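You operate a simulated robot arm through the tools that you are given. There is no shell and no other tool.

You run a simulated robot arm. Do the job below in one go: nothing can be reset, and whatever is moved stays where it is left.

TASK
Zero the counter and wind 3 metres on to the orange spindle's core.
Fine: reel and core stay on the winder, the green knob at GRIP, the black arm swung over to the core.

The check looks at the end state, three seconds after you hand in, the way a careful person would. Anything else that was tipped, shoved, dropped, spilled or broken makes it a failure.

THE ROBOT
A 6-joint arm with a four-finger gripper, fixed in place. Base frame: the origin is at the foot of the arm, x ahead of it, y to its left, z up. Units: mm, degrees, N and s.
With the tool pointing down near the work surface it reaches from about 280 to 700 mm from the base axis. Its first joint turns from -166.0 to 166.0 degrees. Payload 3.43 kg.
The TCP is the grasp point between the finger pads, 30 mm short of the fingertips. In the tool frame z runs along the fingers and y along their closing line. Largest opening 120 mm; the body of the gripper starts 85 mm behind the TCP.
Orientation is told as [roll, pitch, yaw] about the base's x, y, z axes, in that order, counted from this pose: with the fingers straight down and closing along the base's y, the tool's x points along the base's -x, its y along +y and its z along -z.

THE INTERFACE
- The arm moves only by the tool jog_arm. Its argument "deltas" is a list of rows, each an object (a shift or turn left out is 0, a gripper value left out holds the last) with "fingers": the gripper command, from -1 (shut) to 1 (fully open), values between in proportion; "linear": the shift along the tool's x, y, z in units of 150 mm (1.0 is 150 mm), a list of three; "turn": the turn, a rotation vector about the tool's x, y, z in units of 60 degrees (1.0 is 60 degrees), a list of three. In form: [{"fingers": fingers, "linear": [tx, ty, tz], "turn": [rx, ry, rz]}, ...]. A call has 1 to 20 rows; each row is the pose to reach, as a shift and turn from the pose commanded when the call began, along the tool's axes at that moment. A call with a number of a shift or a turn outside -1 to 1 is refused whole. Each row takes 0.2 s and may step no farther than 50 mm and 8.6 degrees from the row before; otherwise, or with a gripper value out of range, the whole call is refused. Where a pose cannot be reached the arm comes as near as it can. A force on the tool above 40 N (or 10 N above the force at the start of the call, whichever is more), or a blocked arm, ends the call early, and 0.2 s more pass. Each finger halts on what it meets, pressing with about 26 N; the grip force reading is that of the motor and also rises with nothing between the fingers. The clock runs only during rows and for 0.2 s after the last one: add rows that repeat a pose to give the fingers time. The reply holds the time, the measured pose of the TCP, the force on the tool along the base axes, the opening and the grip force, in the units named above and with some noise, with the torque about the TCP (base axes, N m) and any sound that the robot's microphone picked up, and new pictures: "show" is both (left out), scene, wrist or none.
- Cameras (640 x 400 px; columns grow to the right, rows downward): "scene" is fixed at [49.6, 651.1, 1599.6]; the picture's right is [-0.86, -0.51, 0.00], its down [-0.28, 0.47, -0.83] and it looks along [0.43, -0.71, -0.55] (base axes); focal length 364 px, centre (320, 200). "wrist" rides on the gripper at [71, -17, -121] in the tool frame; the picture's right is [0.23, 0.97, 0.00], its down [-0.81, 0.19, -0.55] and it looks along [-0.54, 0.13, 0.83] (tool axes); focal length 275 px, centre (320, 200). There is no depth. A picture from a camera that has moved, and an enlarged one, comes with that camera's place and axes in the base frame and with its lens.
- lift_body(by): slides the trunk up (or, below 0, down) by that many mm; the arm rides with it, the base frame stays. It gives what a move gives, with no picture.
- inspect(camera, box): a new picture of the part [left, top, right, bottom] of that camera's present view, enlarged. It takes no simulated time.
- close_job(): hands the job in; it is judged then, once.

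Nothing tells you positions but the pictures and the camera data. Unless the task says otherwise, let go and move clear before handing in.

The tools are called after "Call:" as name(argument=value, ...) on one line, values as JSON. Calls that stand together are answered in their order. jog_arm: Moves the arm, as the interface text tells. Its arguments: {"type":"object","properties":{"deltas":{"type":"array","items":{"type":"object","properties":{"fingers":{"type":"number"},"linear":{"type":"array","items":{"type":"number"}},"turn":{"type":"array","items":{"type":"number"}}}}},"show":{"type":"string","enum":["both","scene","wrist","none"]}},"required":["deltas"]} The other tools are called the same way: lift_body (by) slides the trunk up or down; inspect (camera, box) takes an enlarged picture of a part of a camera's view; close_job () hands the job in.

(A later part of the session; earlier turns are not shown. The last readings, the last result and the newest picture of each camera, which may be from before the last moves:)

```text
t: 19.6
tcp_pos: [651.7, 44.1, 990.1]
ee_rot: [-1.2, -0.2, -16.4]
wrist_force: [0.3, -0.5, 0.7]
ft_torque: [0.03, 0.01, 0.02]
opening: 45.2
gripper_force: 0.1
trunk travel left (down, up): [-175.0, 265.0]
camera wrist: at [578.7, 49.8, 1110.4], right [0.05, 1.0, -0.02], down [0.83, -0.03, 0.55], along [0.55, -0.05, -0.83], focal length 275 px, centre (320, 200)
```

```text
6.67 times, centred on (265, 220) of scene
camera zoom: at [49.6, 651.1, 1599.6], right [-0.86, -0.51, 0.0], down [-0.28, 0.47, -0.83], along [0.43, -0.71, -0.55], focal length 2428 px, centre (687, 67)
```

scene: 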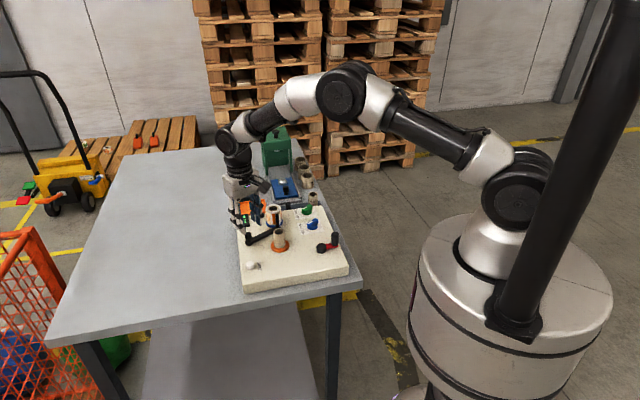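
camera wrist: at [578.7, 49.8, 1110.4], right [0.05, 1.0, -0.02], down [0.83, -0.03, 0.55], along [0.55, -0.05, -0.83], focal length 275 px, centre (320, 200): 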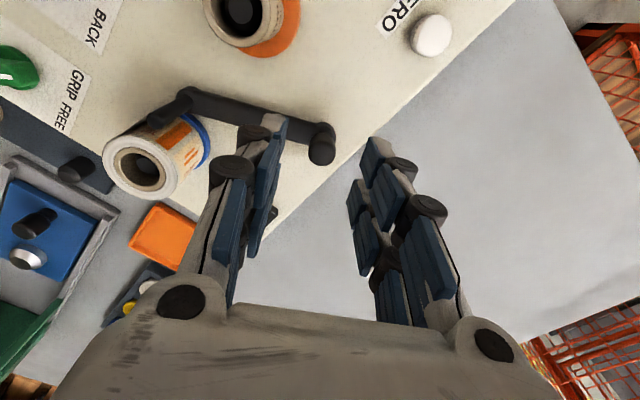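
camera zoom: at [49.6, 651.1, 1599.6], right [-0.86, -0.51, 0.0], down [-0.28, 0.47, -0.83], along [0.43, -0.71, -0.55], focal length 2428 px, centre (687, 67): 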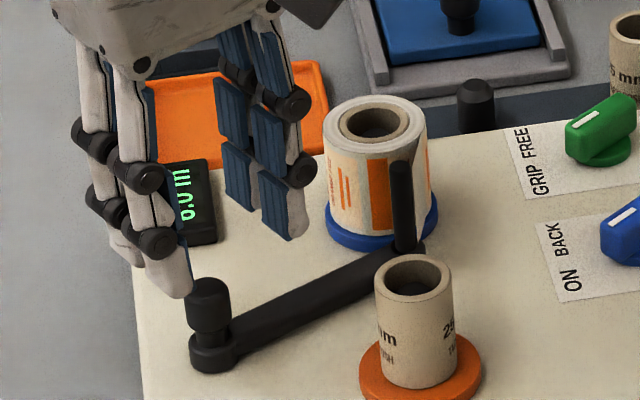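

Call:
jog_arm(deltas=[{"fingers": -0.25, "linear": [-0.047, 0.013, 0.12], "turn": [-0.019, 0.006, 0]}, {"linear": [-0.047, 0.013, 0.24], "turn": [-0.019, 0.006, 0]}, {"linear": [-0.047, 0.013, 0.353], "turn": [-0.019, 0.006, 0]}, {"fingers": -1, "linear": [-0.047, 0.013, 0.353], "turn": [-0.019, 0.006, 0]}, {"linear": [-0.047, 0.013, 0.353], "turn": [-0.019, 0.006, 0]}, {"linear": [-0.047, 0.013, 0.353], "turn": [-0.019, 0.006, 0]}], show="wrist")

Call:
inspect(camera="scene", box=[230, 190, 300, 250])

```text
t: 21.1
tcp_pos: [661.7, 43.6, 936.9]
ee_rot: [-0.1, 0.2, -16.5]
wrist_force: [-1.6, -4.3, 1.4]
ft_torque: [-0.11, 0.19, 0.03]
opening: 19.0
gripper_force: 32.9
trunk travel left (down, up): [-175.0, 265.0]
camera wrist: at [589.1, 46.1, 1058.7], right [0.05, 1.0, 0.0], down [0.83, -0.04, 0.55], along [0.55, -0.03, -0.83], focal length 275 px, centre (320, 200)
```

wrist: 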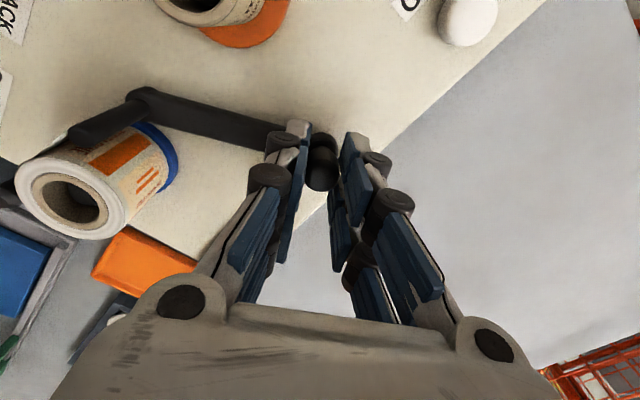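

```text
6.67 times, centred on (265, 220) of scene
camera zoom: at [49.6, 651.1, 1599.6], right [-0.86, -0.51, 0.0], down [-0.28, 0.47, -0.83], along [0.43, -0.71, -0.55], focal length 2428 px, centre (687, 67)
```

zoom: 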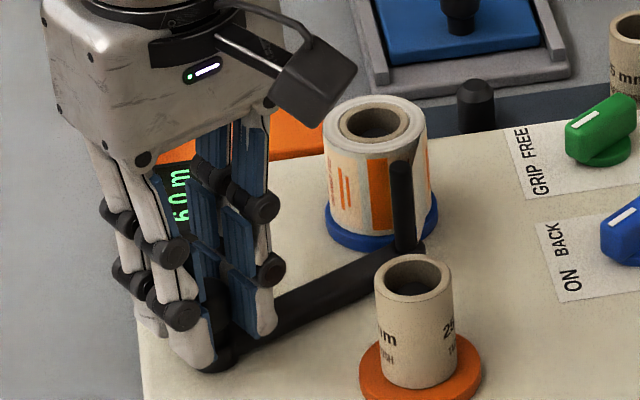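

The knob is held at 19 mm. I test gently which way it moves: a small arc around the post end, with force watched.

Call:
jog_arm(deltas=[{"fingers": -1, "linear": [0.02, 0, 0]}, {"linear": [0.04, 0, 0]}, {"linear": [0.06, -0.002, 0]}, {"linear": [0.06, -0.002, 0]}], show="wrist")

Call:
inspect(camera="scene", box=[230, 190, 300, 250])

```text
t: 22.1
tcp_pos: [657.8, 45.4, 937.6]
ee_rot: [0.2, -0.5, -16.4]
wrist_force: [27.3, -17.0, 8.7]
ft_torque: [-0.63, -0.26, 0.12]
opening: 17.3
gripper_force: 45.0
trunk travel left (down, up): [-175.0, 265.0]
camera wrist: at [584.1, 47.1, 1057.8], right [0.05, 1.0, 0.0], down [0.83, -0.04, 0.56], along [0.56, -0.03, -0.83], focal length 275 px, centre (320, 200)
```

wrist: 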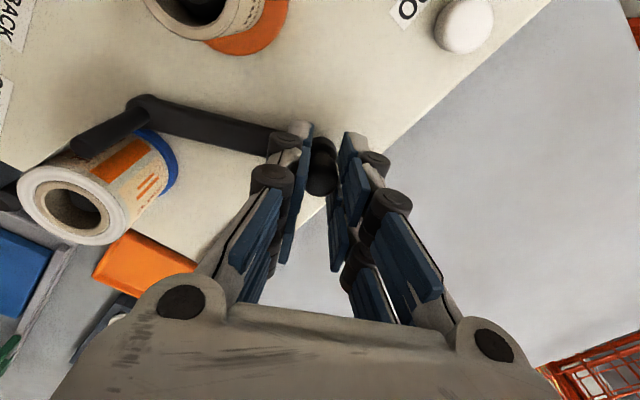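

```text
6.67 times, centred on (265, 220) of scene
camera zoom: at [49.6, 651.1, 1599.6], right [-0.86, -0.51, 0.0], down [-0.28, 0.47, -0.83], along [0.43, -0.71, -0.55], focal length 2428 px, centre (687, 67)
```

zoom: 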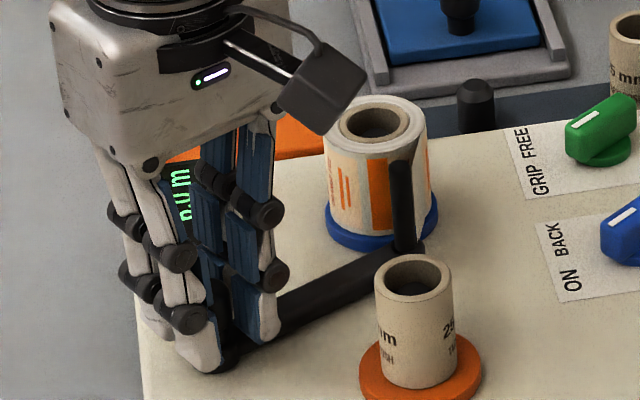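

The knob end does not shift sideways at about 32 N. I return to centre and try a small careful lift in case it is a pull-up lock.

Call:
jog_arm(deltas=[{"fingers": -1, "linear": [-0.03, 0, 0]}, {"linear": [-0.045, 0, 0]}, {"linear": [-0.045, 0, -0.02]}, {"linear": [-0.045, 0, -0.04]}, {"linear": [-0.045, 0, -0.06]}, {"linear": [-0.045, 0, -0.06]}], show="wrist")

Call:
inspect(camera="scene", box=[230, 190, 300, 250])

```text
t: 23.4
tcp_pos: [660.0, 45.4, 940.1]
ee_rot: [-0.3, 0.9, -16.4]
wrist_force: [4.0, -2.8, -37.4]
ft_torque: [-0.07, -0.06, -0.04]
opening: 17.4
gripper_force: 45.1
trunk travel left (down, up): [-175.0, 265.0]
camera wrist: at [587.9, 47.0, 1061.9], right [0.05, 1.0, 0.0], down [0.84, -0.04, 0.54], along [0.54, -0.03, -0.84], focal length 275 px, centre (320, 200)
```

wrist: 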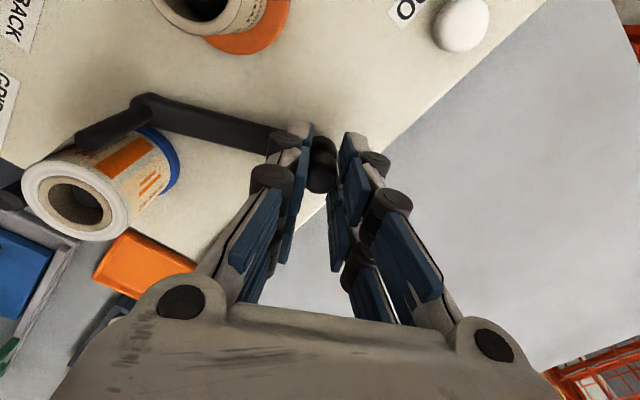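

```text
6.67 times, centred on (265, 220) of scene
camera zoom: at [49.6, 651.1, 1599.6], right [-0.86, -0.51, 0.0], down [-0.28, 0.47, -0.83], along [0.43, -0.71, -0.55], focal length 2428 px, centre (687, 67)
```

zoom: 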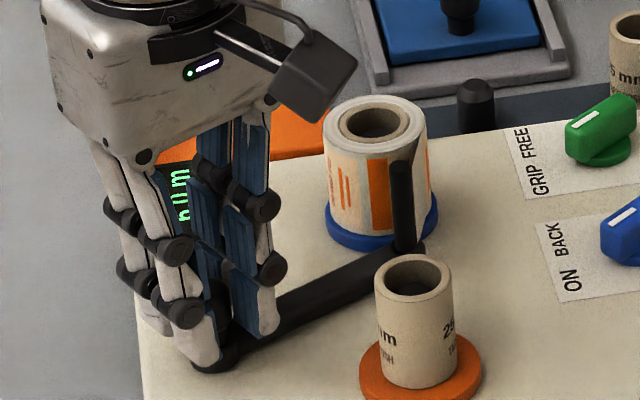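

The knob neither lifts nor shifts, so it is just the fixed cap of the pivot and the post end is the free end. I will let go and push the bar farther out from the pivot, where the leverage is better.

Call:
jog_arm(deltas=[{"fingers": -0.2, "linear": [0, 0, 0.03]}, {"fingers": -0.2, "linear": [0, 0, 0.03]}, {"fingers": -0.2, "linear": [0, 0, 0.02]}, {"linear": [0, 0, -0.2]}, {"fingers": -1, "linear": [0, 0, -0.4]}, {"linear": [-0.1, -0.15, -0.4]}, {"linear": [-0.2, -0.3, -0.4]}, {"linear": [-0.267, -0.445, -0.4]}, {"linear": [-0.267, -0.445, -0.4]}], show="wrist")

Call:
inspect(camera="wrist", box=[200, 40, 420, 185])

```text
t: 25.4
tcp_pos: [678.9, -30.3, 1004.7]
ee_rot: [-0.1, 0.1, -16.3]
wrist_force: [0.5, -0.5, -0.1]
ft_torque: [-0.01, 0.03, -0.01]
opening: 0.0
gripper_force: 26.0
trunk travel left (down, up): [-175.0, 265.0]
camera wrist: at [606.6, -27.7, 1126.4], right [0.05, 1.0, 0.0], down [0.83, -0.04, 0.55], along [0.55, -0.03, -0.83], focal length 275 px, centre (320, 200)
```

wrist: 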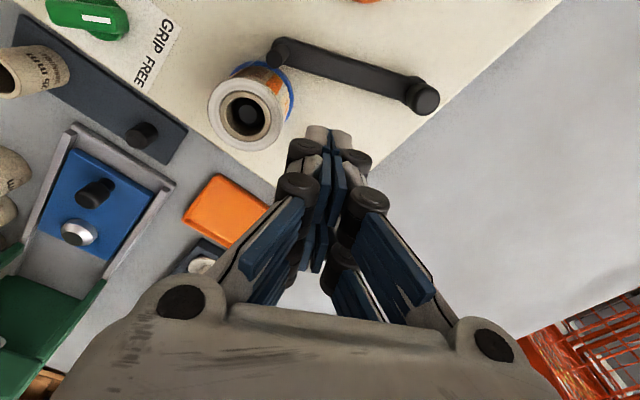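

```text
2.76 times, centred on (310, 112) of wrist
camera zoom: at [606.6, -27.7, 1126.4], right [0.05, 1.0, 0.0], down [0.83, -0.04, 0.55], along [0.55, -0.03, -0.83], focal length 759 px, centre (348, 441)
```

zoom: 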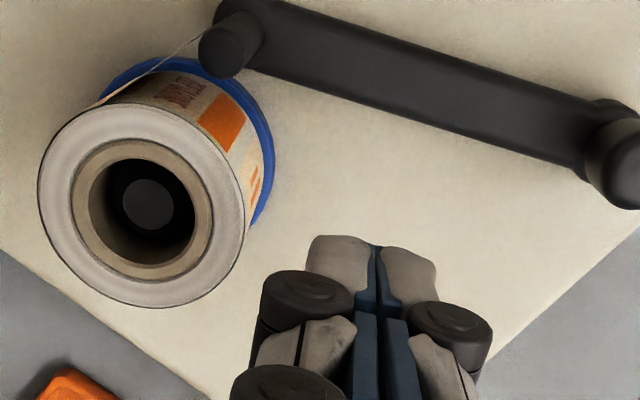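

The tape runs from the reel's far side to the post, clear of my fingers. I lower beside the bar, farther out now.

Call:
jog_arm(deltas=[{"fingers": -1, "linear": [-0.01, 0, 0.2]}, {"linear": [-0.01, 0, 0.4]}, {"linear": [-0.01, 0, 0.5]}, {"linear": [-0.01, 0, 0.565]}, {"linear": [-0.01, 0, 0.565]}], show="wrist")

Call:
inspect(camera="wrist", box=[200, 40, 420, 185])

Call:
inspect(camera="scene", box=[230, 190, 300, 250])

```text
t: 26.6
tcp_pos: [681.2, -31.1, 922.2]
ee_rot: [0.0, 0.0, -16.5]
wrist_force: [-0.3, -1.0, -0.6]
ft_torque: [-0.03, -0.02, 0.01]
opening: 0.0
gripper_force: 25.8
trunk travel left (down, up): [-175.0, 265.0]
camera wrist: at [608.2, -28.3, 1042.9], right [0.05, 1.0, 0.0], down [0.83, -0.04, 0.55], along [0.55, -0.03, -0.83], focal length 275 px, centre (320, 200)
```

wrist: 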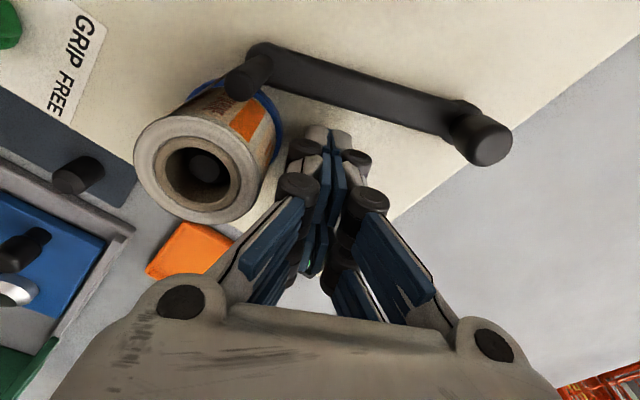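

```text
2.76 times, centred on (310, 112) of wrist
camera zoom: at [608.2, -28.3, 1042.9], right [0.05, 1.0, 0.0], down [0.83, -0.04, 0.55], along [0.55, -0.03, -0.83], focal length 759 px, centre (348, 441)
```

zoom: 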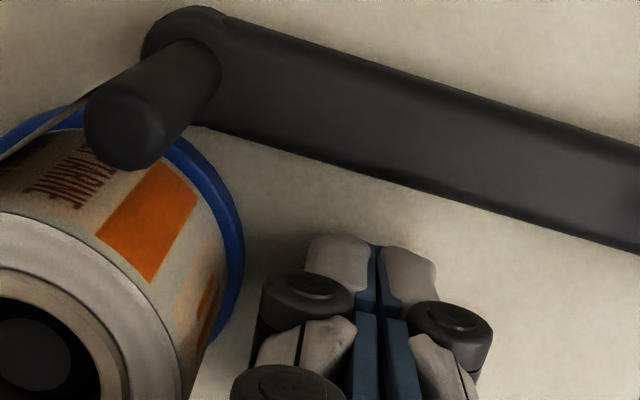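

```text
6.67 times, centred on (265, 220) of scene
camera zoom: at [49.6, 651.1, 1599.6], right [-0.86, -0.51, 0.0], down [-0.28, 0.47, -0.83], along [0.43, -0.71, -0.55], focal length 2428 px, centre (687, 67)
```

zoom: 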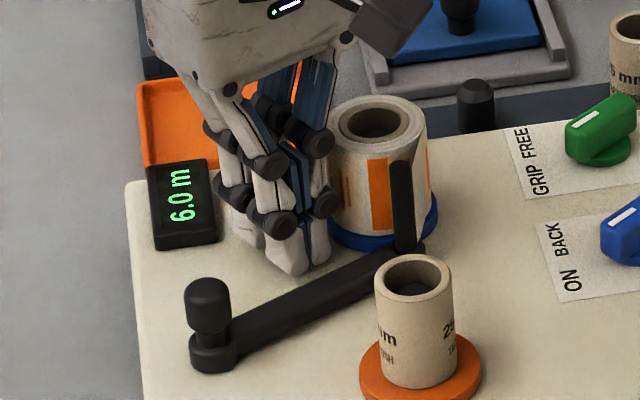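

Call:
jog_arm(deltas=[{"fingers": -1, "linear": [0.03, 0, 0]}, {"linear": [0.055, 0, 0]}, {"linear": [0.075, -0.009, 0], "turn": [0, 0, 0.042]}, {"linear": [0.095, -0.018, 0], "turn": [0, 0, 0.083]}, {"linear": [0.116, -0.025, 0], "turn": [0, 0, 0.125]}, {"linear": [0.136, -0.032, 0], "turn": [0, 0, 0.167]}, {"linear": [0.157, -0.038, 0], "turn": [0, 0, 0.208]}, {"linear": [0.178, -0.043, 0], "turn": [0, 0, 0.25]}, {"linear": [0.178, -0.043, 0], "turn": [0, 0, 0.25]}], show="wrist")

Call:
inspect(camera="wrist", box=[200, 40, 420, 185])

Call:
inspect(camera="scene", box=[230, 190, 300, 250])

```text
t: 28.4
tcp_pos: [664.2, -32.0, 924.7]
ee_rot: [0.3, -1.3, -29.4]
wrist_force: [12.7, -2.6, -5.6]
ft_torque: [-0.34, -0.36, -0.05]
opening: 0.1
gripper_force: 33.6
trunk travel left (down, up): [-175.0, 265.0]
stopped in row 8: the force on the tool passed its limit at 42 N (the readings are from after the stop); the commanded pose is now the measured one
camera wrist: at [591.5, -12.7, 1043.2], right [0.28, 0.96, 0.0], down [0.79, -0.23, 0.57], along [0.55, -0.16, -0.82], focal length 275 px, centre (320, 200)
```

wrist: 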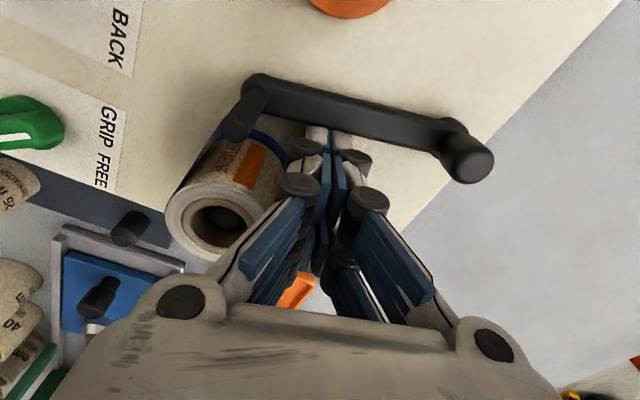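

```text
2.76 times, centred on (310, 112) of wrist
camera zoom: at [591.5, -12.7, 1043.2], right [0.28, 0.96, 0.0], down [0.79, -0.23, 0.57], along [0.55, -0.16, -0.82], focal length 759 px, centre (348, 441)
```

zoom: 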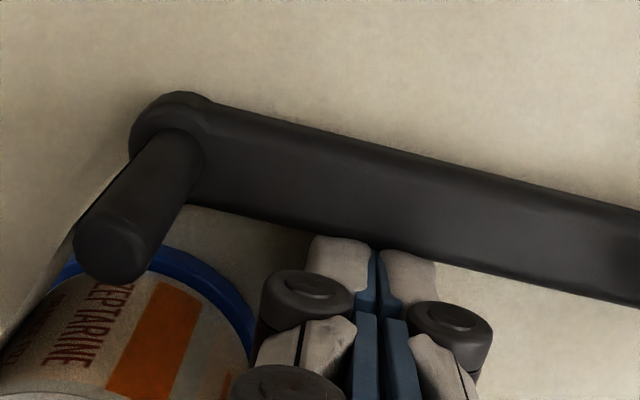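

```text
6.67 times, centred on (265, 220) of scene
camera zoom: at [49.6, 651.1, 1599.6], right [-0.86, -0.51, 0.0], down [-0.28, 0.47, -0.83], along [0.43, -0.71, -0.55], focal length 2428 px, centre (687, 67)
```

zoom: 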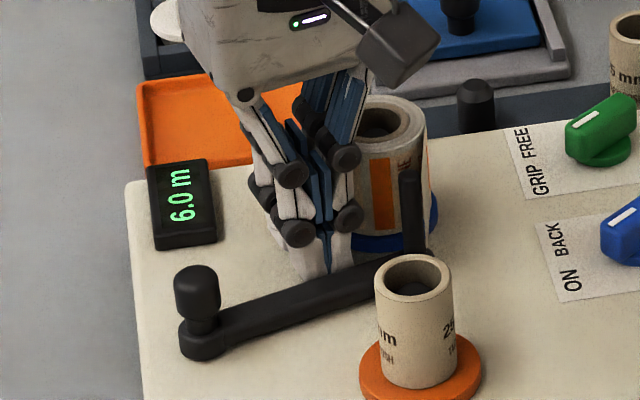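

The arm did turn: the knob end moved away from the core while the post moved toward it. So the pivot is in the bar between them, near (638, -18), and the knob really is the handle. I back off and go grip the knob, this time to swing it the other way (clockwise).

Call:
jog_arm(deltas=[{"fingers": -1, "linear": [-0.08, 0, 0], "turn": [0.015, 0.016, 0]}, {"linear": [-0.08, 0, -0.2], "turn": [0.015, 0.016, 0]}, {"linear": [-0.05, 0.02, -0.45], "turn": [0.015, 0.016, 0]}, {"fingers": -0.25, "linear": [0.05, 0.15, -0.5], "turn": [0.015, 0.016, 0]}, {"linear": [0.13, 0.29, -0.5], "turn": [0.015, 0.016, 0]}, {"linear": [0.216, 0.413, -0.4], "turn": [0.015, 0.016, 0]}, {"linear": [0.216, 0.413, -0.4], "turn": [0.015, 0.016, 0]}], show="wrist")

Call:
inspect(camera="wrist", box=[120, 40, 440, 240])

Call:
inspect(camera="scene", box=[230, 190, 300, 250])

```text
t: 29.9
tcp_pos: [664.7, 36.9, 984.3]
ee_rot: [-0.7, 0.1, -29.4]
wrist_force: [-0.1, 0.3, -0.5]
ft_torque: [0.02, -0.02, -0.03]
opening: 45.0
gripper_force: 0.0
trunk travel left (down, up): [-175.0, 265.0]
camera wrist: at [595.0, 57.1, 1105.4], right [0.28, 0.96, -0.01], down [0.8, -0.23, 0.55], along [0.53, -0.16, -0.84], focal length 275 px, centre (320, 200)
```

wrist: 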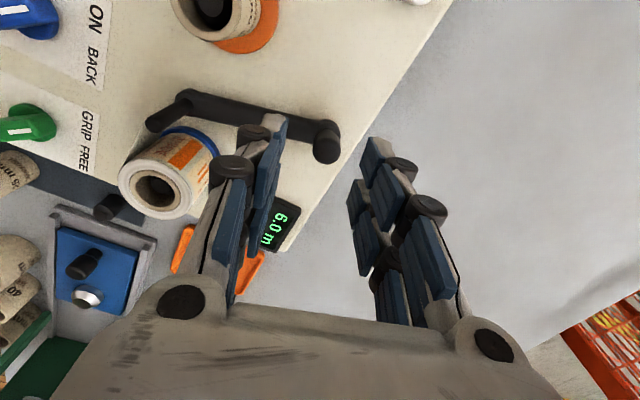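

```text
2.00 times, centred on (280, 140) of wrist
camera zoom: at [595.0, 57.1, 1105.4], right [0.28, 0.96, -0.01], down [0.8, -0.23, 0.55], along [0.53, -0.16, -0.84], focal length 551 px, centre (400, 320)
```

zoom: 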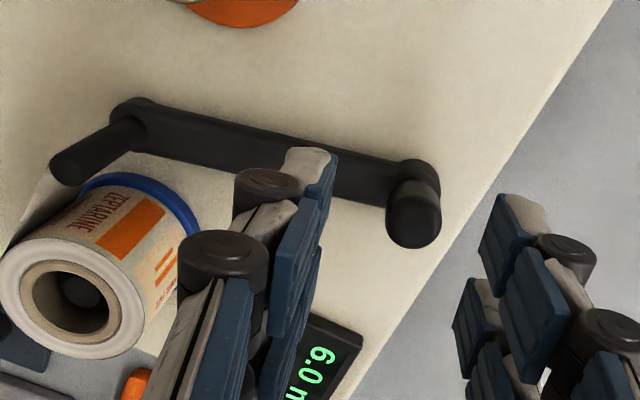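

```text
6.67 times, centred on (265, 220) of scene
camera zoom: at [49.6, 651.1, 1599.6], right [-0.86, -0.51, 0.0], down [-0.28, 0.47, -0.83], along [0.43, -0.71, -0.55], focal length 2428 px, centre (687, 67)
```

zoom: 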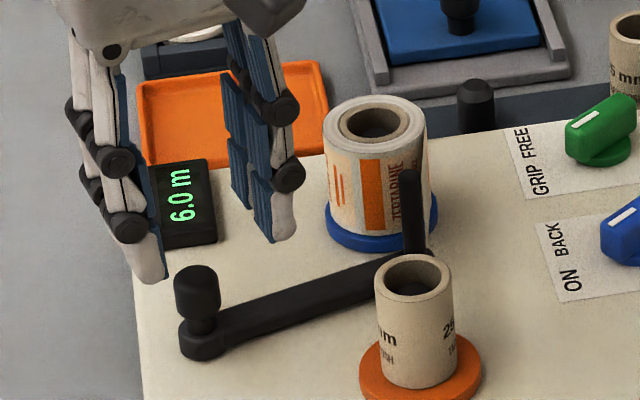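

Call:
jog_arm(deltas=[{"fingers": -0.25, "linear": [-0.02, 0.023, 0.1], "turn": [-0.01, 0.006, 0]}, {"linear": [-0.02, 0.023, 0.22], "turn": [-0.01, 0.006, 0]}, {"linear": [-0.02, 0.023, 0.315], "turn": [-0.01, 0.006, 0]}, {"fingers": -1, "linear": [-0.02, 0.023, 0.315], "turn": [-0.01, 0.006, 0]}, {"linear": [-0.02, 0.023, 0.315], "turn": [-0.01, 0.006, 0]}, {"linear": [-0.02, 0.023, 0.315], "turn": [-0.01, 0.006, 0]}], show="wrist")

```text
t: 31.4
tcp_pos: [668.0, 41.2, 936.5]
ee_rot: [-0.1, 0.3, -29.4]
wrist_force: [-0.2, -1.7, 1.4]
ft_torque: [-0.09, -0.01, 0.01]
opening: 18.6
gripper_force: 32.4
trunk travel left (down, up): [-175.0, 265.0]
camera wrist: at [598.1, 59.3, 1058.1], right [0.28, 0.96, 0.0], down [0.8, -0.23, 0.55], along [0.53, -0.15, -0.84], focal length 275 px, centre (320, 200)
```

wrist: 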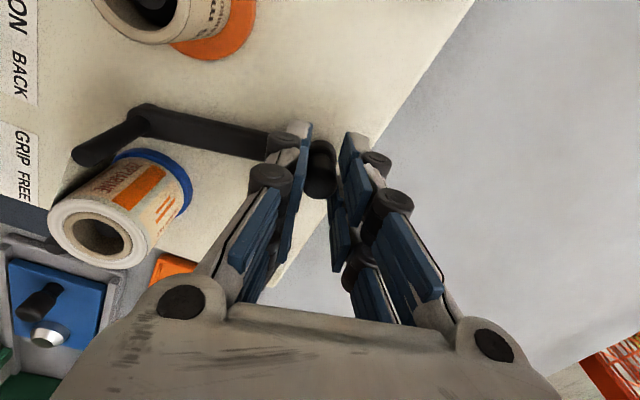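

Knob gripped. I swing it clockwise about the pivot (toward +x, away from the core), turning the wrist along with it.

Call:
jog_arm(deltas=[{"fingers": -1, "linear": [-0.031, 0, 0], "turn": [0, 0, 0.067]}, {"linear": [-0.061, -0.002, 0], "turn": [0, 0, 0.133]}, {"linear": [-0.091, -0.007, 0], "turn": [0, 0, 0.2]}, {"linear": [-0.121, -0.014, 0], "turn": [0, 0, 0.267]}, {"linear": [-0.121, -0.014, 0], "turn": [0, 0, 0.267]}], show="wrist")

Call:
inspect(camera="scene", box=[230, 190, 300, 250])

```text
t: 32.5
tcp_pos: [682.0, 28.6, 937.0]
ee_rot: [0.0, 0.4, -45.4]
wrist_force: [5.9, 4.2, 7.6]
ft_torque: [0.13, -0.13, 0.03]
opening: 17.7
gripper_force: 45.0
trunk travel left (down, up): [-175.0, 265.0]
camera wrist: at [620.9, 66.4, 1057.8], right [0.53, 0.85, 0.0], down [0.71, -0.44, 0.55], along [0.46, -0.29, -0.84], focal length 275 px, centre (320, 200)
```

wrist: 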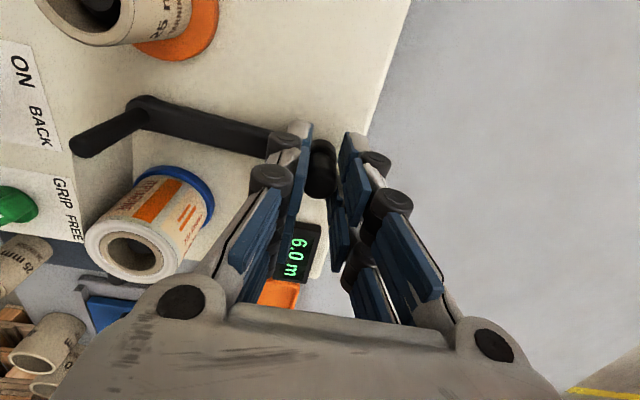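

```text
6.67 times, centred on (265, 220) of scene
camera zoom: at [49.6, 651.1, 1599.6], right [-0.86, -0.51, 0.0], down [-0.28, 0.47, -0.83], along [0.43, -0.71, -0.55], focal length 2428 px, centre (687, 67)
```

zoom: 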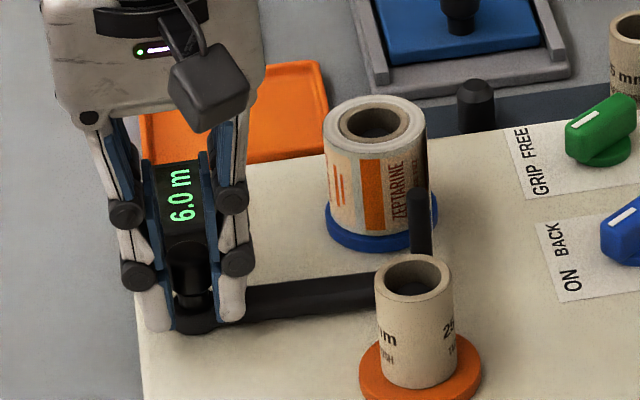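

The arm swings easily this way and the tape follows the post. I continue the arc as far as reach allows.

Call:
jog_arm(deltas=[{"fingers": -1, "linear": [-0.031, 0, 0], "turn": [0, 0, 0.067]}, {"linear": [-0.061, -0.003, 0], "turn": [0, 0, 0.133]}, {"linear": [-0.091, -0.008, 0], "turn": [0, 0, 0.2]}, {"linear": [-0.12, -0.014, 0], "turn": [0, 0, 0.267]}, {"linear": [-0.143, -0.021, 0], "turn": [0, 0, 0.317]}, {"linear": [-0.164, -0.028, 0], "turn": [0, 0, 0.367]}, {"linear": [-0.164, -0.028, 0], "turn": [0, 0, 0.367]}], show="wrist")

Call:
inspect(camera="scene", box=[230, 190, 300, 250])

Call:
inspect(camera="wrist", box=[20, 0, 340, 200])

```text
t: 34.1
tcp_pos: [694.4, 8.3, 936.2]
ee_rot: [-0.1, 0.2, -67.5]
wrist_force: [7.9, 12.5, 9.5]
ft_torque: [0.72, -0.05, -0.46]
opening: 16.9
gripper_force: 44.5
trunk travel left (down, up): [-175.0, 265.0]
camera wrist: at [652.7, 66.5, 1057.7], right [0.81, 0.59, 0.0], down [0.49, -0.68, 0.55], along [0.32, -0.45, -0.84], focal length 275 px, centre (320, 200)
```

wrist: 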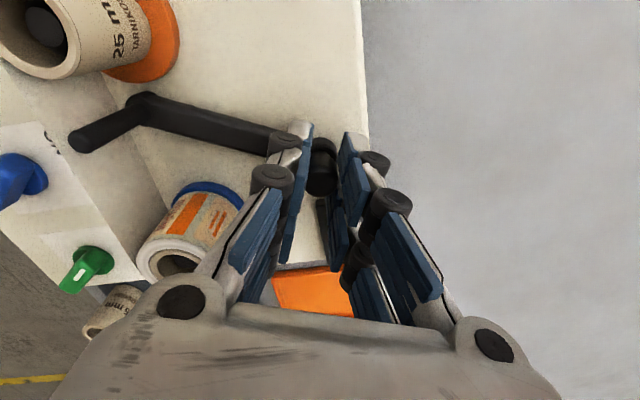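

```text
6.67 times, centred on (265, 220) of scene
camera zoom: at [49.6, 651.1, 1599.6], right [-0.86, -0.51, 0.0], down [-0.28, 0.47, -0.83], along [0.43, -0.71, -0.55], focal length 2428 px, centre (687, 67)
```

zoom: 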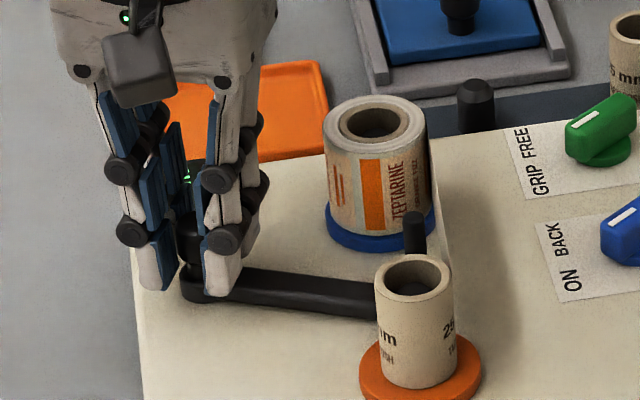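

```text
2.00 times, centred on (180, 100) of wrist
camera zoom: at [652.7, 66.5, 1057.7], right [0.81, 0.59, 0.0], down [0.49, -0.68, 0.55], along [0.32, -0.45, -0.84], focal length 551 px, centre (600, 400)
```

zoom: 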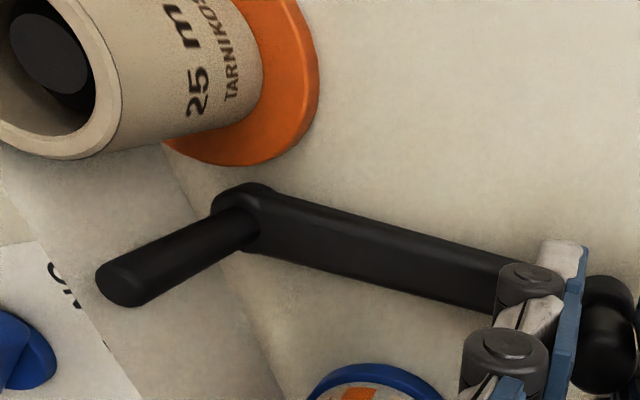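

Call:
inspect(camera="scene", box=[260, 195, 310, 245])

Call:
inspect(camera="wrist", box=[0, 60, 240, 280])

```text
8.00 times, centred on (285, 220) of scene
camera zoom: at [49.6, 651.1, 1599.6], right [-0.86, -0.51, 0.0], down [-0.28, 0.47, -0.83], along [0.43, -0.71, -0.55], focal length 2913 px, centre (600, 40)
```

zoom: 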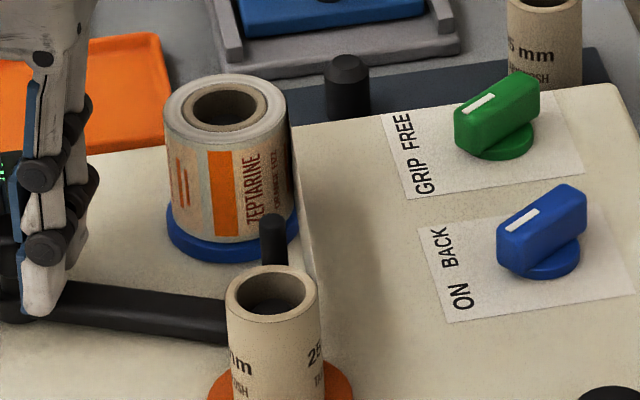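

```text
1.82 times, centred on (120, 170) of wrist
camera zoom: at [652.7, 66.5, 1057.7], right [0.81, 0.59, 0.0], down [0.49, -0.68, 0.55], along [0.32, -0.45, -0.84], focal length 500 px, centre (684, 254)
```

zoom: 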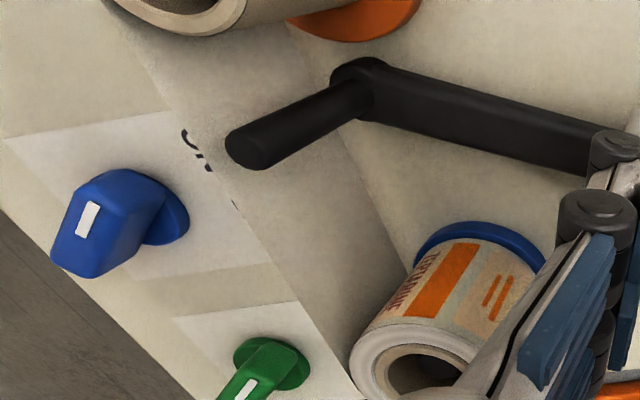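

The tape now runs as a sheet from the reel straight to the core, so it is threaded. I try a few more degrees to see whether the arm is already at its end stop.

Call:
jog_arm(deltas=[{"fingers": -1, "linear": [-0.02, 0, 0], "turn": [0, 0, 0.04]}, {"linear": [-0.04, -0.002, 0], "turn": [0, 0, 0.08]}, {"linear": [-0.055, -0.004, 0], "turn": [0, 0, 0.12]}, {"linear": [-0.055, -0.004, 0], "turn": [0, 0, 0.12]}], show="wrist")

Call:
inspect(camera="scene", box=[230, 190, 300, 250])

```text
t: 35.1
tcp_pos: [695.5, 7.9, 936.2]
ee_rot: [-0.5, 0.5, -74.5]
wrist_force: [-6.3, 32.9, 10.0]
ft_torque: [0.45, 0.42, 0.2]
opening: 17.1
gripper_force: 44.9
trunk travel left (down, up): [-175.0, 265.0]
camera wrist: at [661.4, 69.7, 1058.0], right [0.88, 0.48, -0.01], down [0.41, -0.73, 0.54], along [0.26, -0.48, -0.84], focal length 275 px, centre (320, 200)
```

wrist: 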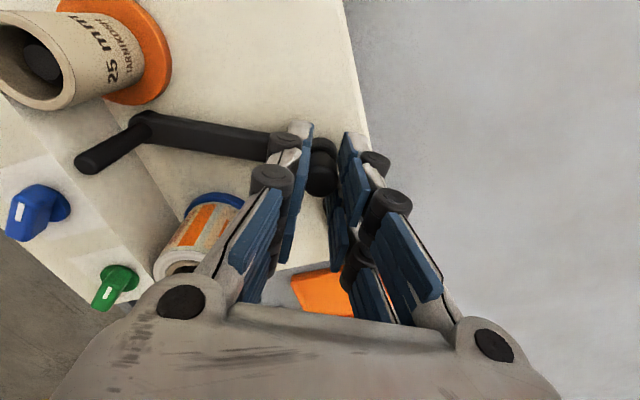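

```text
6.67 times, centred on (265, 220) of scene
camera zoom: at [49.6, 651.1, 1599.6], right [-0.86, -0.51, 0.0], down [-0.28, 0.47, -0.83], along [0.43, -0.71, -0.55], focal length 2428 px, centre (687, 67)
```

zoom: 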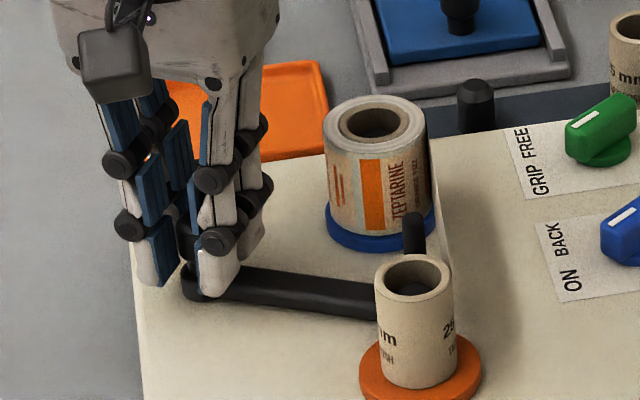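

The arm is at its stop by the core. I ease off, let go of the knob and rise, then head for the ZERO button with fingers closed.

Call:
jog_arm(deltas=[{"fingers": -1, "linear": [0.035, 0, 0]}, {"fingers": -0.2, "linear": [0.035, 0, 0]}, {"fingers": -0.2, "linear": [0.035, 0, 0]}, {"linear": [0.035, 0, 0]}, {"linear": [0.035, 0, -0.2]}, {"linear": [0.035, 0, -0.5]}, {"linear": [0.035, 0, -0.6]}], show="wrist")

Call:
inspect(camera="scene", box=[230, 190, 330, 270])

```text
t: 36.8
tcp_pos: [696.6, 5.2, 1022.1]
ee_rot: [-0.4, 0.3, -74.6]
wrist_force: [-0.4, 0.0, 0.0]
ft_torque: [-0.02, -0.01, 0.0]
opening: 48.2
gripper_force: 0.1
trunk travel left (down, up): [-175.0, 265.0]
camera wrist: at [663.1, 68.5, 1144.2], right [0.88, 0.48, -0.01], down [0.4, -0.73, 0.55], along [0.26, -0.48, -0.84], focal length 275 px, centre (320, 200)
```

wrist: 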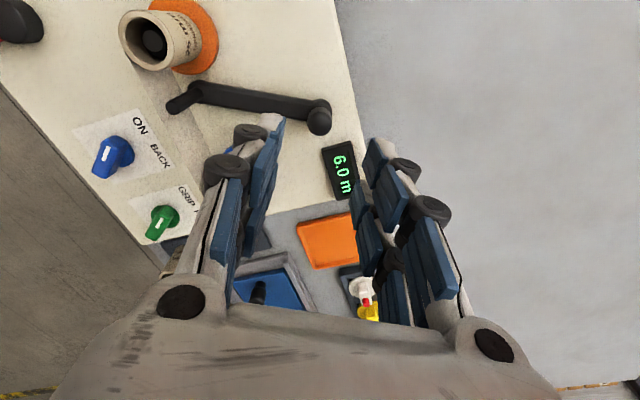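

```text
5.00 times, centred on (280, 230) of scene
camera zoom: at [49.6, 651.1, 1599.6], right [-0.86, -0.51, 0.0], down [-0.28, 0.47, -0.83], along [0.43, -0.71, -0.55], focal length 1821 px, centre (520, 50)
```

zoom: 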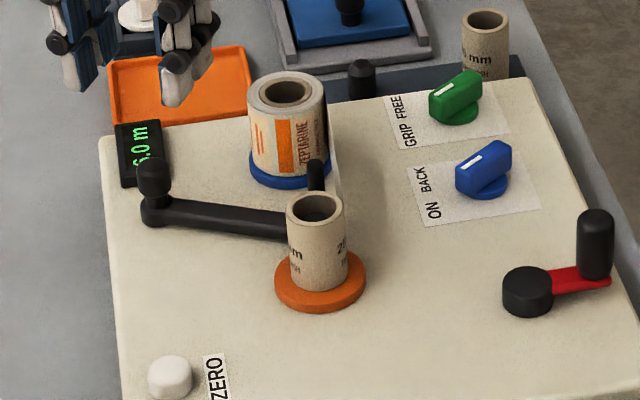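

Call:
jog_arm(deltas=[{"fingers": -1, "linear": [0.124, -0.054, 0], "turn": [0, 0, -0.14]}, {"linear": [0.249, -0.108, 0], "turn": [0, 0, -0.28]}, {"linear": [0.373, -0.162, 0], "turn": [0, 0, -0.42]}, {"linear": [0.497, -0.215, 0.05], "turn": [0, 0, -0.56]}, {"linear": [0.621, -0.269, 0.1], "turn": [0, 0, -0.7]}, {"linear": [0.746, -0.323, 0.15], "turn": [0, 0, -0.84]}, {"linear": [0.87, -0.377, 0.2], "turn": [0, 0, -0.98]}, {"linear": [0.87, -0.377, 0.2], "turn": [0, 0, -0.98]}], show="wrist")

Call:
inspect(camera="wrist", box=[220, 60, 420, 185])

Call:
inspect(camera="scene", box=[220, 220, 300, 290])

```text
t: 38.5
tcp_pos: [609.2, 115.9, 993.8]
ee_rot: [0.0, 0.4, -15.7]
wrist_force: [0.7, -0.4, 0.7]
ft_torque: [0.01, 0.03, -0.03]
opening: 0.0
gripper_force: 26.4
trunk travel left (down, up): [-175.0, 265.0]
camera wrist: at [536.3, 118.2, 1115.7], right [0.04, 1.0, 0.0], down [0.84, -0.04, 0.55], along [0.55, -0.02, -0.84], focal length 275 px, centre (320, 200)
```

wrist: 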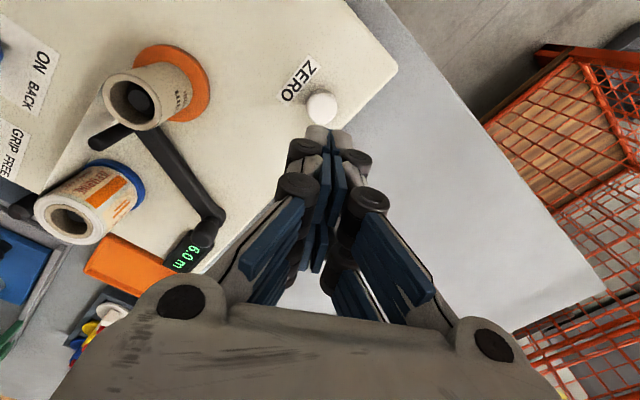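

```text
3.20 times, centred on (320, 122) of wrist
camera zoom: at [536.3, 118.2, 1115.7], right [0.04, 1.0, 0.0], down [0.84, -0.04, 0.55], along [0.55, -0.02, -0.84], focal length 881 px, centre (320, 448)
```

zoom: 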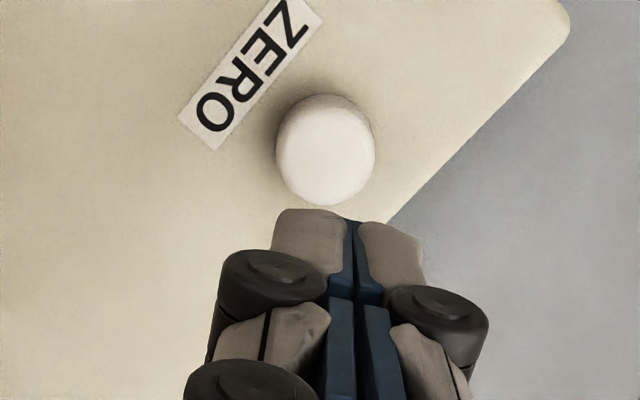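

```text
5.71 times, centred on (260, 255) of scene
camera zoom: at [49.6, 651.1, 1599.6], right [-0.86, -0.51, 0.0], down [-0.28, 0.47, -0.83], along [0.43, -0.71, -0.55], focal length 2081 px, centre (663, -114)
```

zoom: 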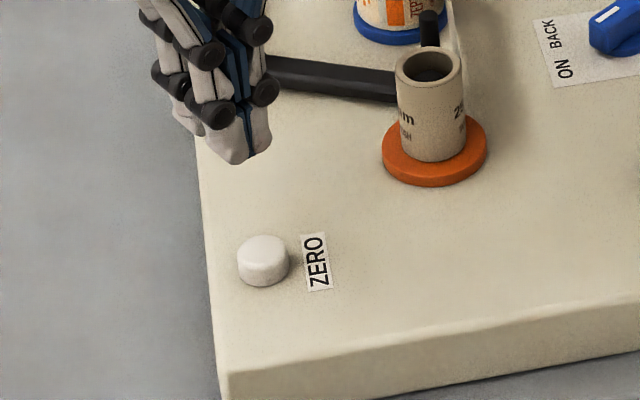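

The button is right below the front finger column. I press it down slowly.

Call:
jog_arm(deltas=[{"fingers": -1, "linear": [0, -0.007, 0.2]}, {"linear": [0, -0.007, 0.38]}, {"linear": [0, -0.007, 0.42]}, {"linear": [0, -0.007, 0.44]}, {"linear": [0, -0.007, 0.455]}, {"linear": [0, -0.007, 0.47]}, {"linear": [0, -0.007, 0.48]}, {"linear": [0, -0.007, 0.48]}], show="wrist")

Call:
inspect(camera="scene", box=[220, 200, 300, 290])

```text
t: 40.4
tcp_pos: [607.4, 115.1, 924.7]
ee_rot: [0.0, 0.5, -15.9]
wrist_force: [-0.3, 1.2, 1.6]
ft_torque: [0.03, 0.03, 0.0]
opening: 6.0
gripper_force: 33.4
trunk travel left (down, up): [-175.0, 265.0]
heard: click
camera wrist: at [535.5, 116.4, 1045.7], right [0.04, 1.0, 0.0], down [0.84, -0.04, 0.55], along [0.55, -0.02, -0.84], focal length 275 px, centre (320, 200)
```

wrist: 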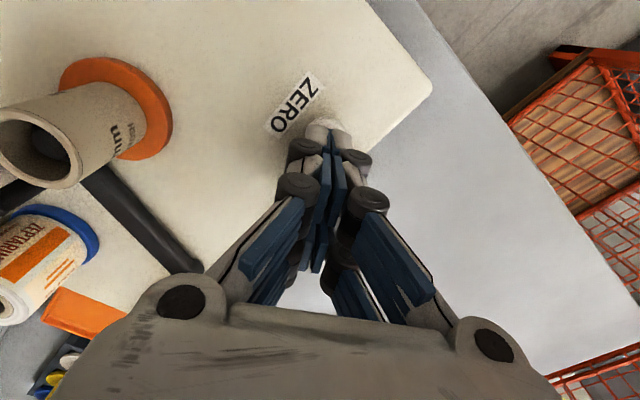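

```text
4.44 times, centred on (260, 245) of scene
camera zoom: at [49.6, 651.1, 1599.6], right [-0.86, -0.51, 0.0], down [-0.28, 0.47, -0.83], along [0.43, -0.71, -0.55], focal length 1618 px, centre (587, 0)
```

zoom: 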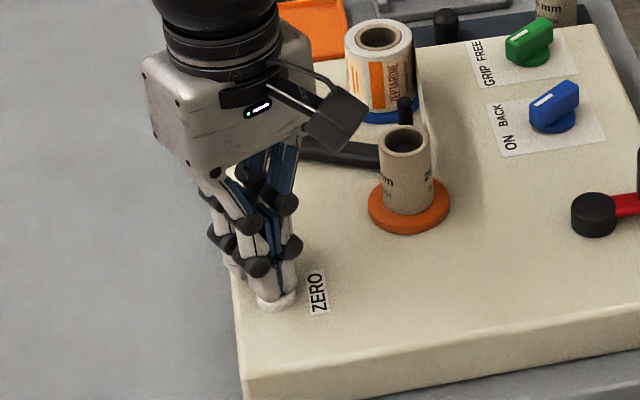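

A click was heard. I rise and look at the counter.

Call:
jog_arm(deltas=[{"fingers": -1, "linear": [0, 0, -0.1]}, {"linear": [0, 0, -0.4]}, {"linear": [0.1, 0, -0.7]}, {"linear": [0.3, 0, -0.9]}, {"linear": [0.3, 0, -0.9]}], show="wrist")

Call:
inspect(camera="scene", box=[230, 190, 350, 270])

```text
t: 41.5
tcp_pos: [566.3, 128.1, 1058.5]
ee_rot: [0.0, 0.5, -15.6]
wrist_force: [0.1, -0.1, 0.6]
ft_torque: [0.02, 0.01, 0.01]
opening: 0.0
gripper_force: 33.3
trunk travel left (down, up): [-175.0, 265.0]
camera wrist: at [494.4, 129.7, 1180.0], right [0.04, 1.0, 0.0], down [0.84, -0.04, 0.55], along [0.55, -0.02, -0.84], focal length 275 px, centre (320, 200)
```

wrist: 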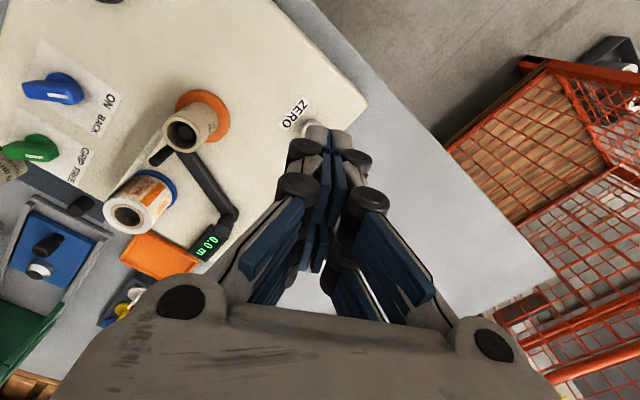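

```text
5.00 times, centred on (290, 230) of scene
camera zoom: at [49.6, 651.1, 1599.6], right [-0.86, -0.51, 0.0], down [-0.28, 0.47, -0.83], along [0.43, -0.71, -0.55], focal length 1821 px, centre (470, 50)
```

zoom: 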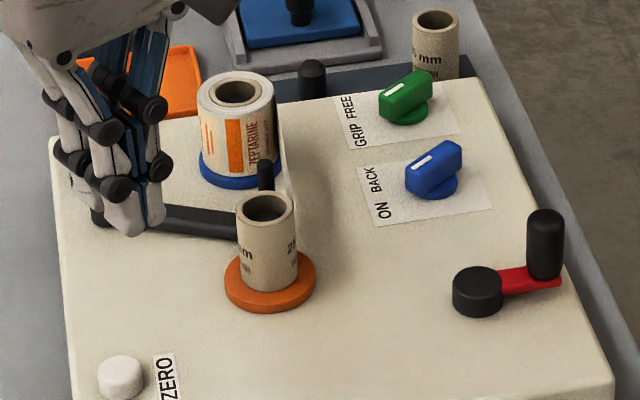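

The counter reads 0.0. Now I travel to the crank handle near (430, -71).

Call:
jog_arm(deltas=[{"fingers": -0.2, "linear": [0.06, -0.237, 0], "turn": [0, 0, -0.065]}, {"linear": [0.12, -0.474, 0], "turn": [0, 0, -0.13]}, {"linear": [0.175, -0.712, 0], "turn": [0, 0, -0.195]}, {"linear": [0.227, -0.949, 0], "turn": [0, 0, -0.26]}, {"linear": [0.227, -0.949, 0], "turn": [0, 0, -0.26]}], show="wrist")

```text
t: 42.8
tcp_pos: [494.5, -3.3, 1060.7]
ee_rot: [0.1, 0.4, -0.1]
wrist_force: [-0.2, 0.2, 0.3]
ft_torque: [-0.02, 0.01, -0.01]
opening: 48.0
gripper_force: 0.0
trunk travel left (down, up): [-175.0, 265.0]
camera wrist: at [424.7, -20.5, 1182.5], right [-0.23, 0.97, 0.0], down [0.82, 0.19, 0.55], along [0.53, 0.13, -0.84], focal length 275 px, centre (320, 200)
```

wrist: 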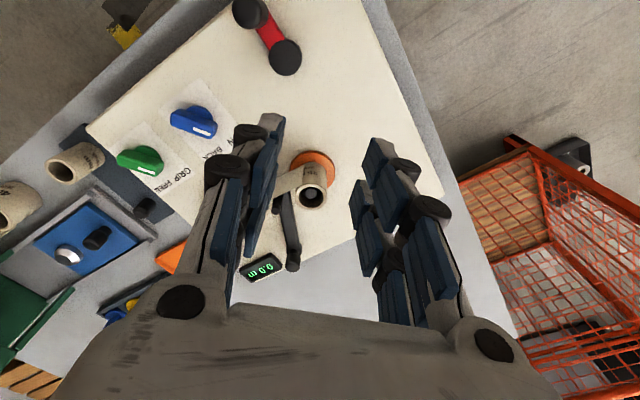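

Call:
jog_arm(deltas=[{"fingers": -0.2, "linear": [0.143, -0.15, 0.089]}, {"linear": [0.287, -0.3, 0.178]}, {"linear": [0.43, -0.451, 0.267]}, {"linear": [0.43, -0.451, 0.267]}])

Call:
inspect(camera="wrist", box=[220, 60, 420, 185])

Call:
inspect(camera="scene", box=[230, 180, 370, 270])

```text
t: 43.8
tcp_pos: [426.6, -70.3, 1021.4]
ee_rot: [0.1, 0.3, -0.2]
wrist_force: [-0.4, -0.2, 0.4]
ft_torque: [-0.02, 0.0, -0.04]
opening: 47.8
gripper_force: 0.1
trunk travel left (down, up): [-175.0, 265.0]
camera wrist: at [357.3, -87.9, 1143.3], right [-0.23, 0.97, 0.0], down [0.82, 0.19, 0.55], along [0.53, 0.13, -0.84], focal length 275 px, centre (320, 200)
```

scene: 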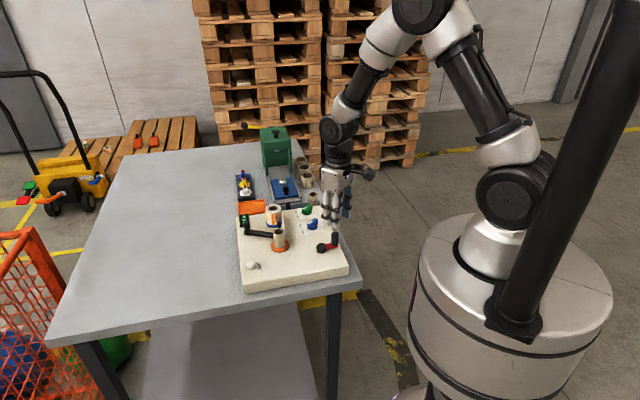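
wrist: 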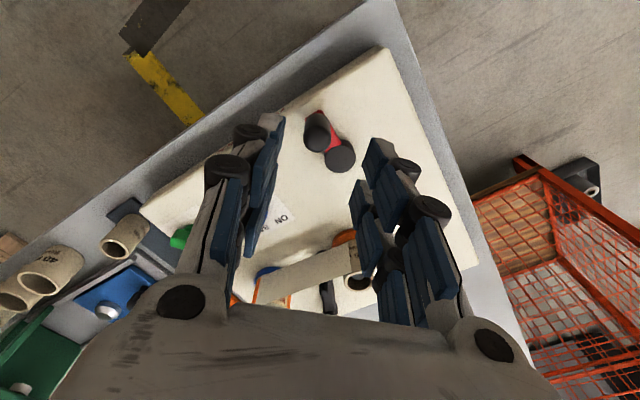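

```text
3.20 times, centred on (320, 122) of wrist
camera zoom: at [357.3, -87.9, 1143.3], right [-0.23, 0.97, 0.0], down [0.82, 0.19, 0.55], along [0.53, 0.13, -0.84], focal length 881 px, centre (320, 448)
```

zoom: 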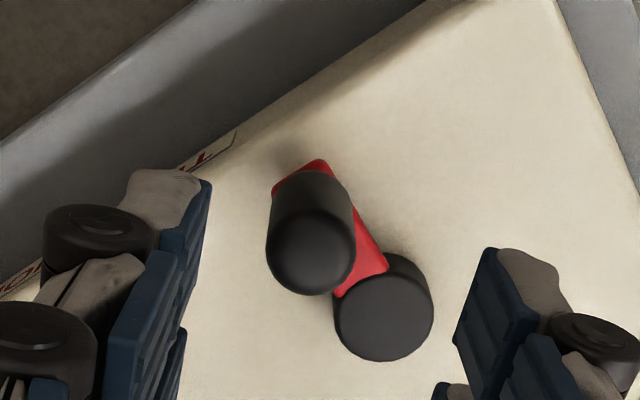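

```text
4.44 times, centred on (300, 225) of scene
camera zoom: at [49.6, 651.1, 1599.6], right [-0.86, -0.51, 0.0], down [-0.28, 0.47, -0.83], along [0.43, -0.71, -0.55], focal length 1618 px, centre (409, 89)
```

zoom: 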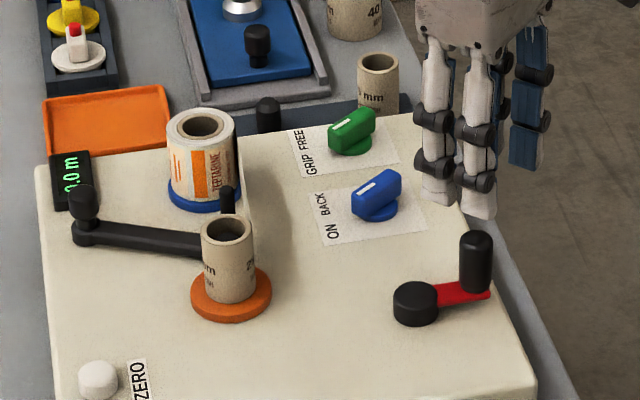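

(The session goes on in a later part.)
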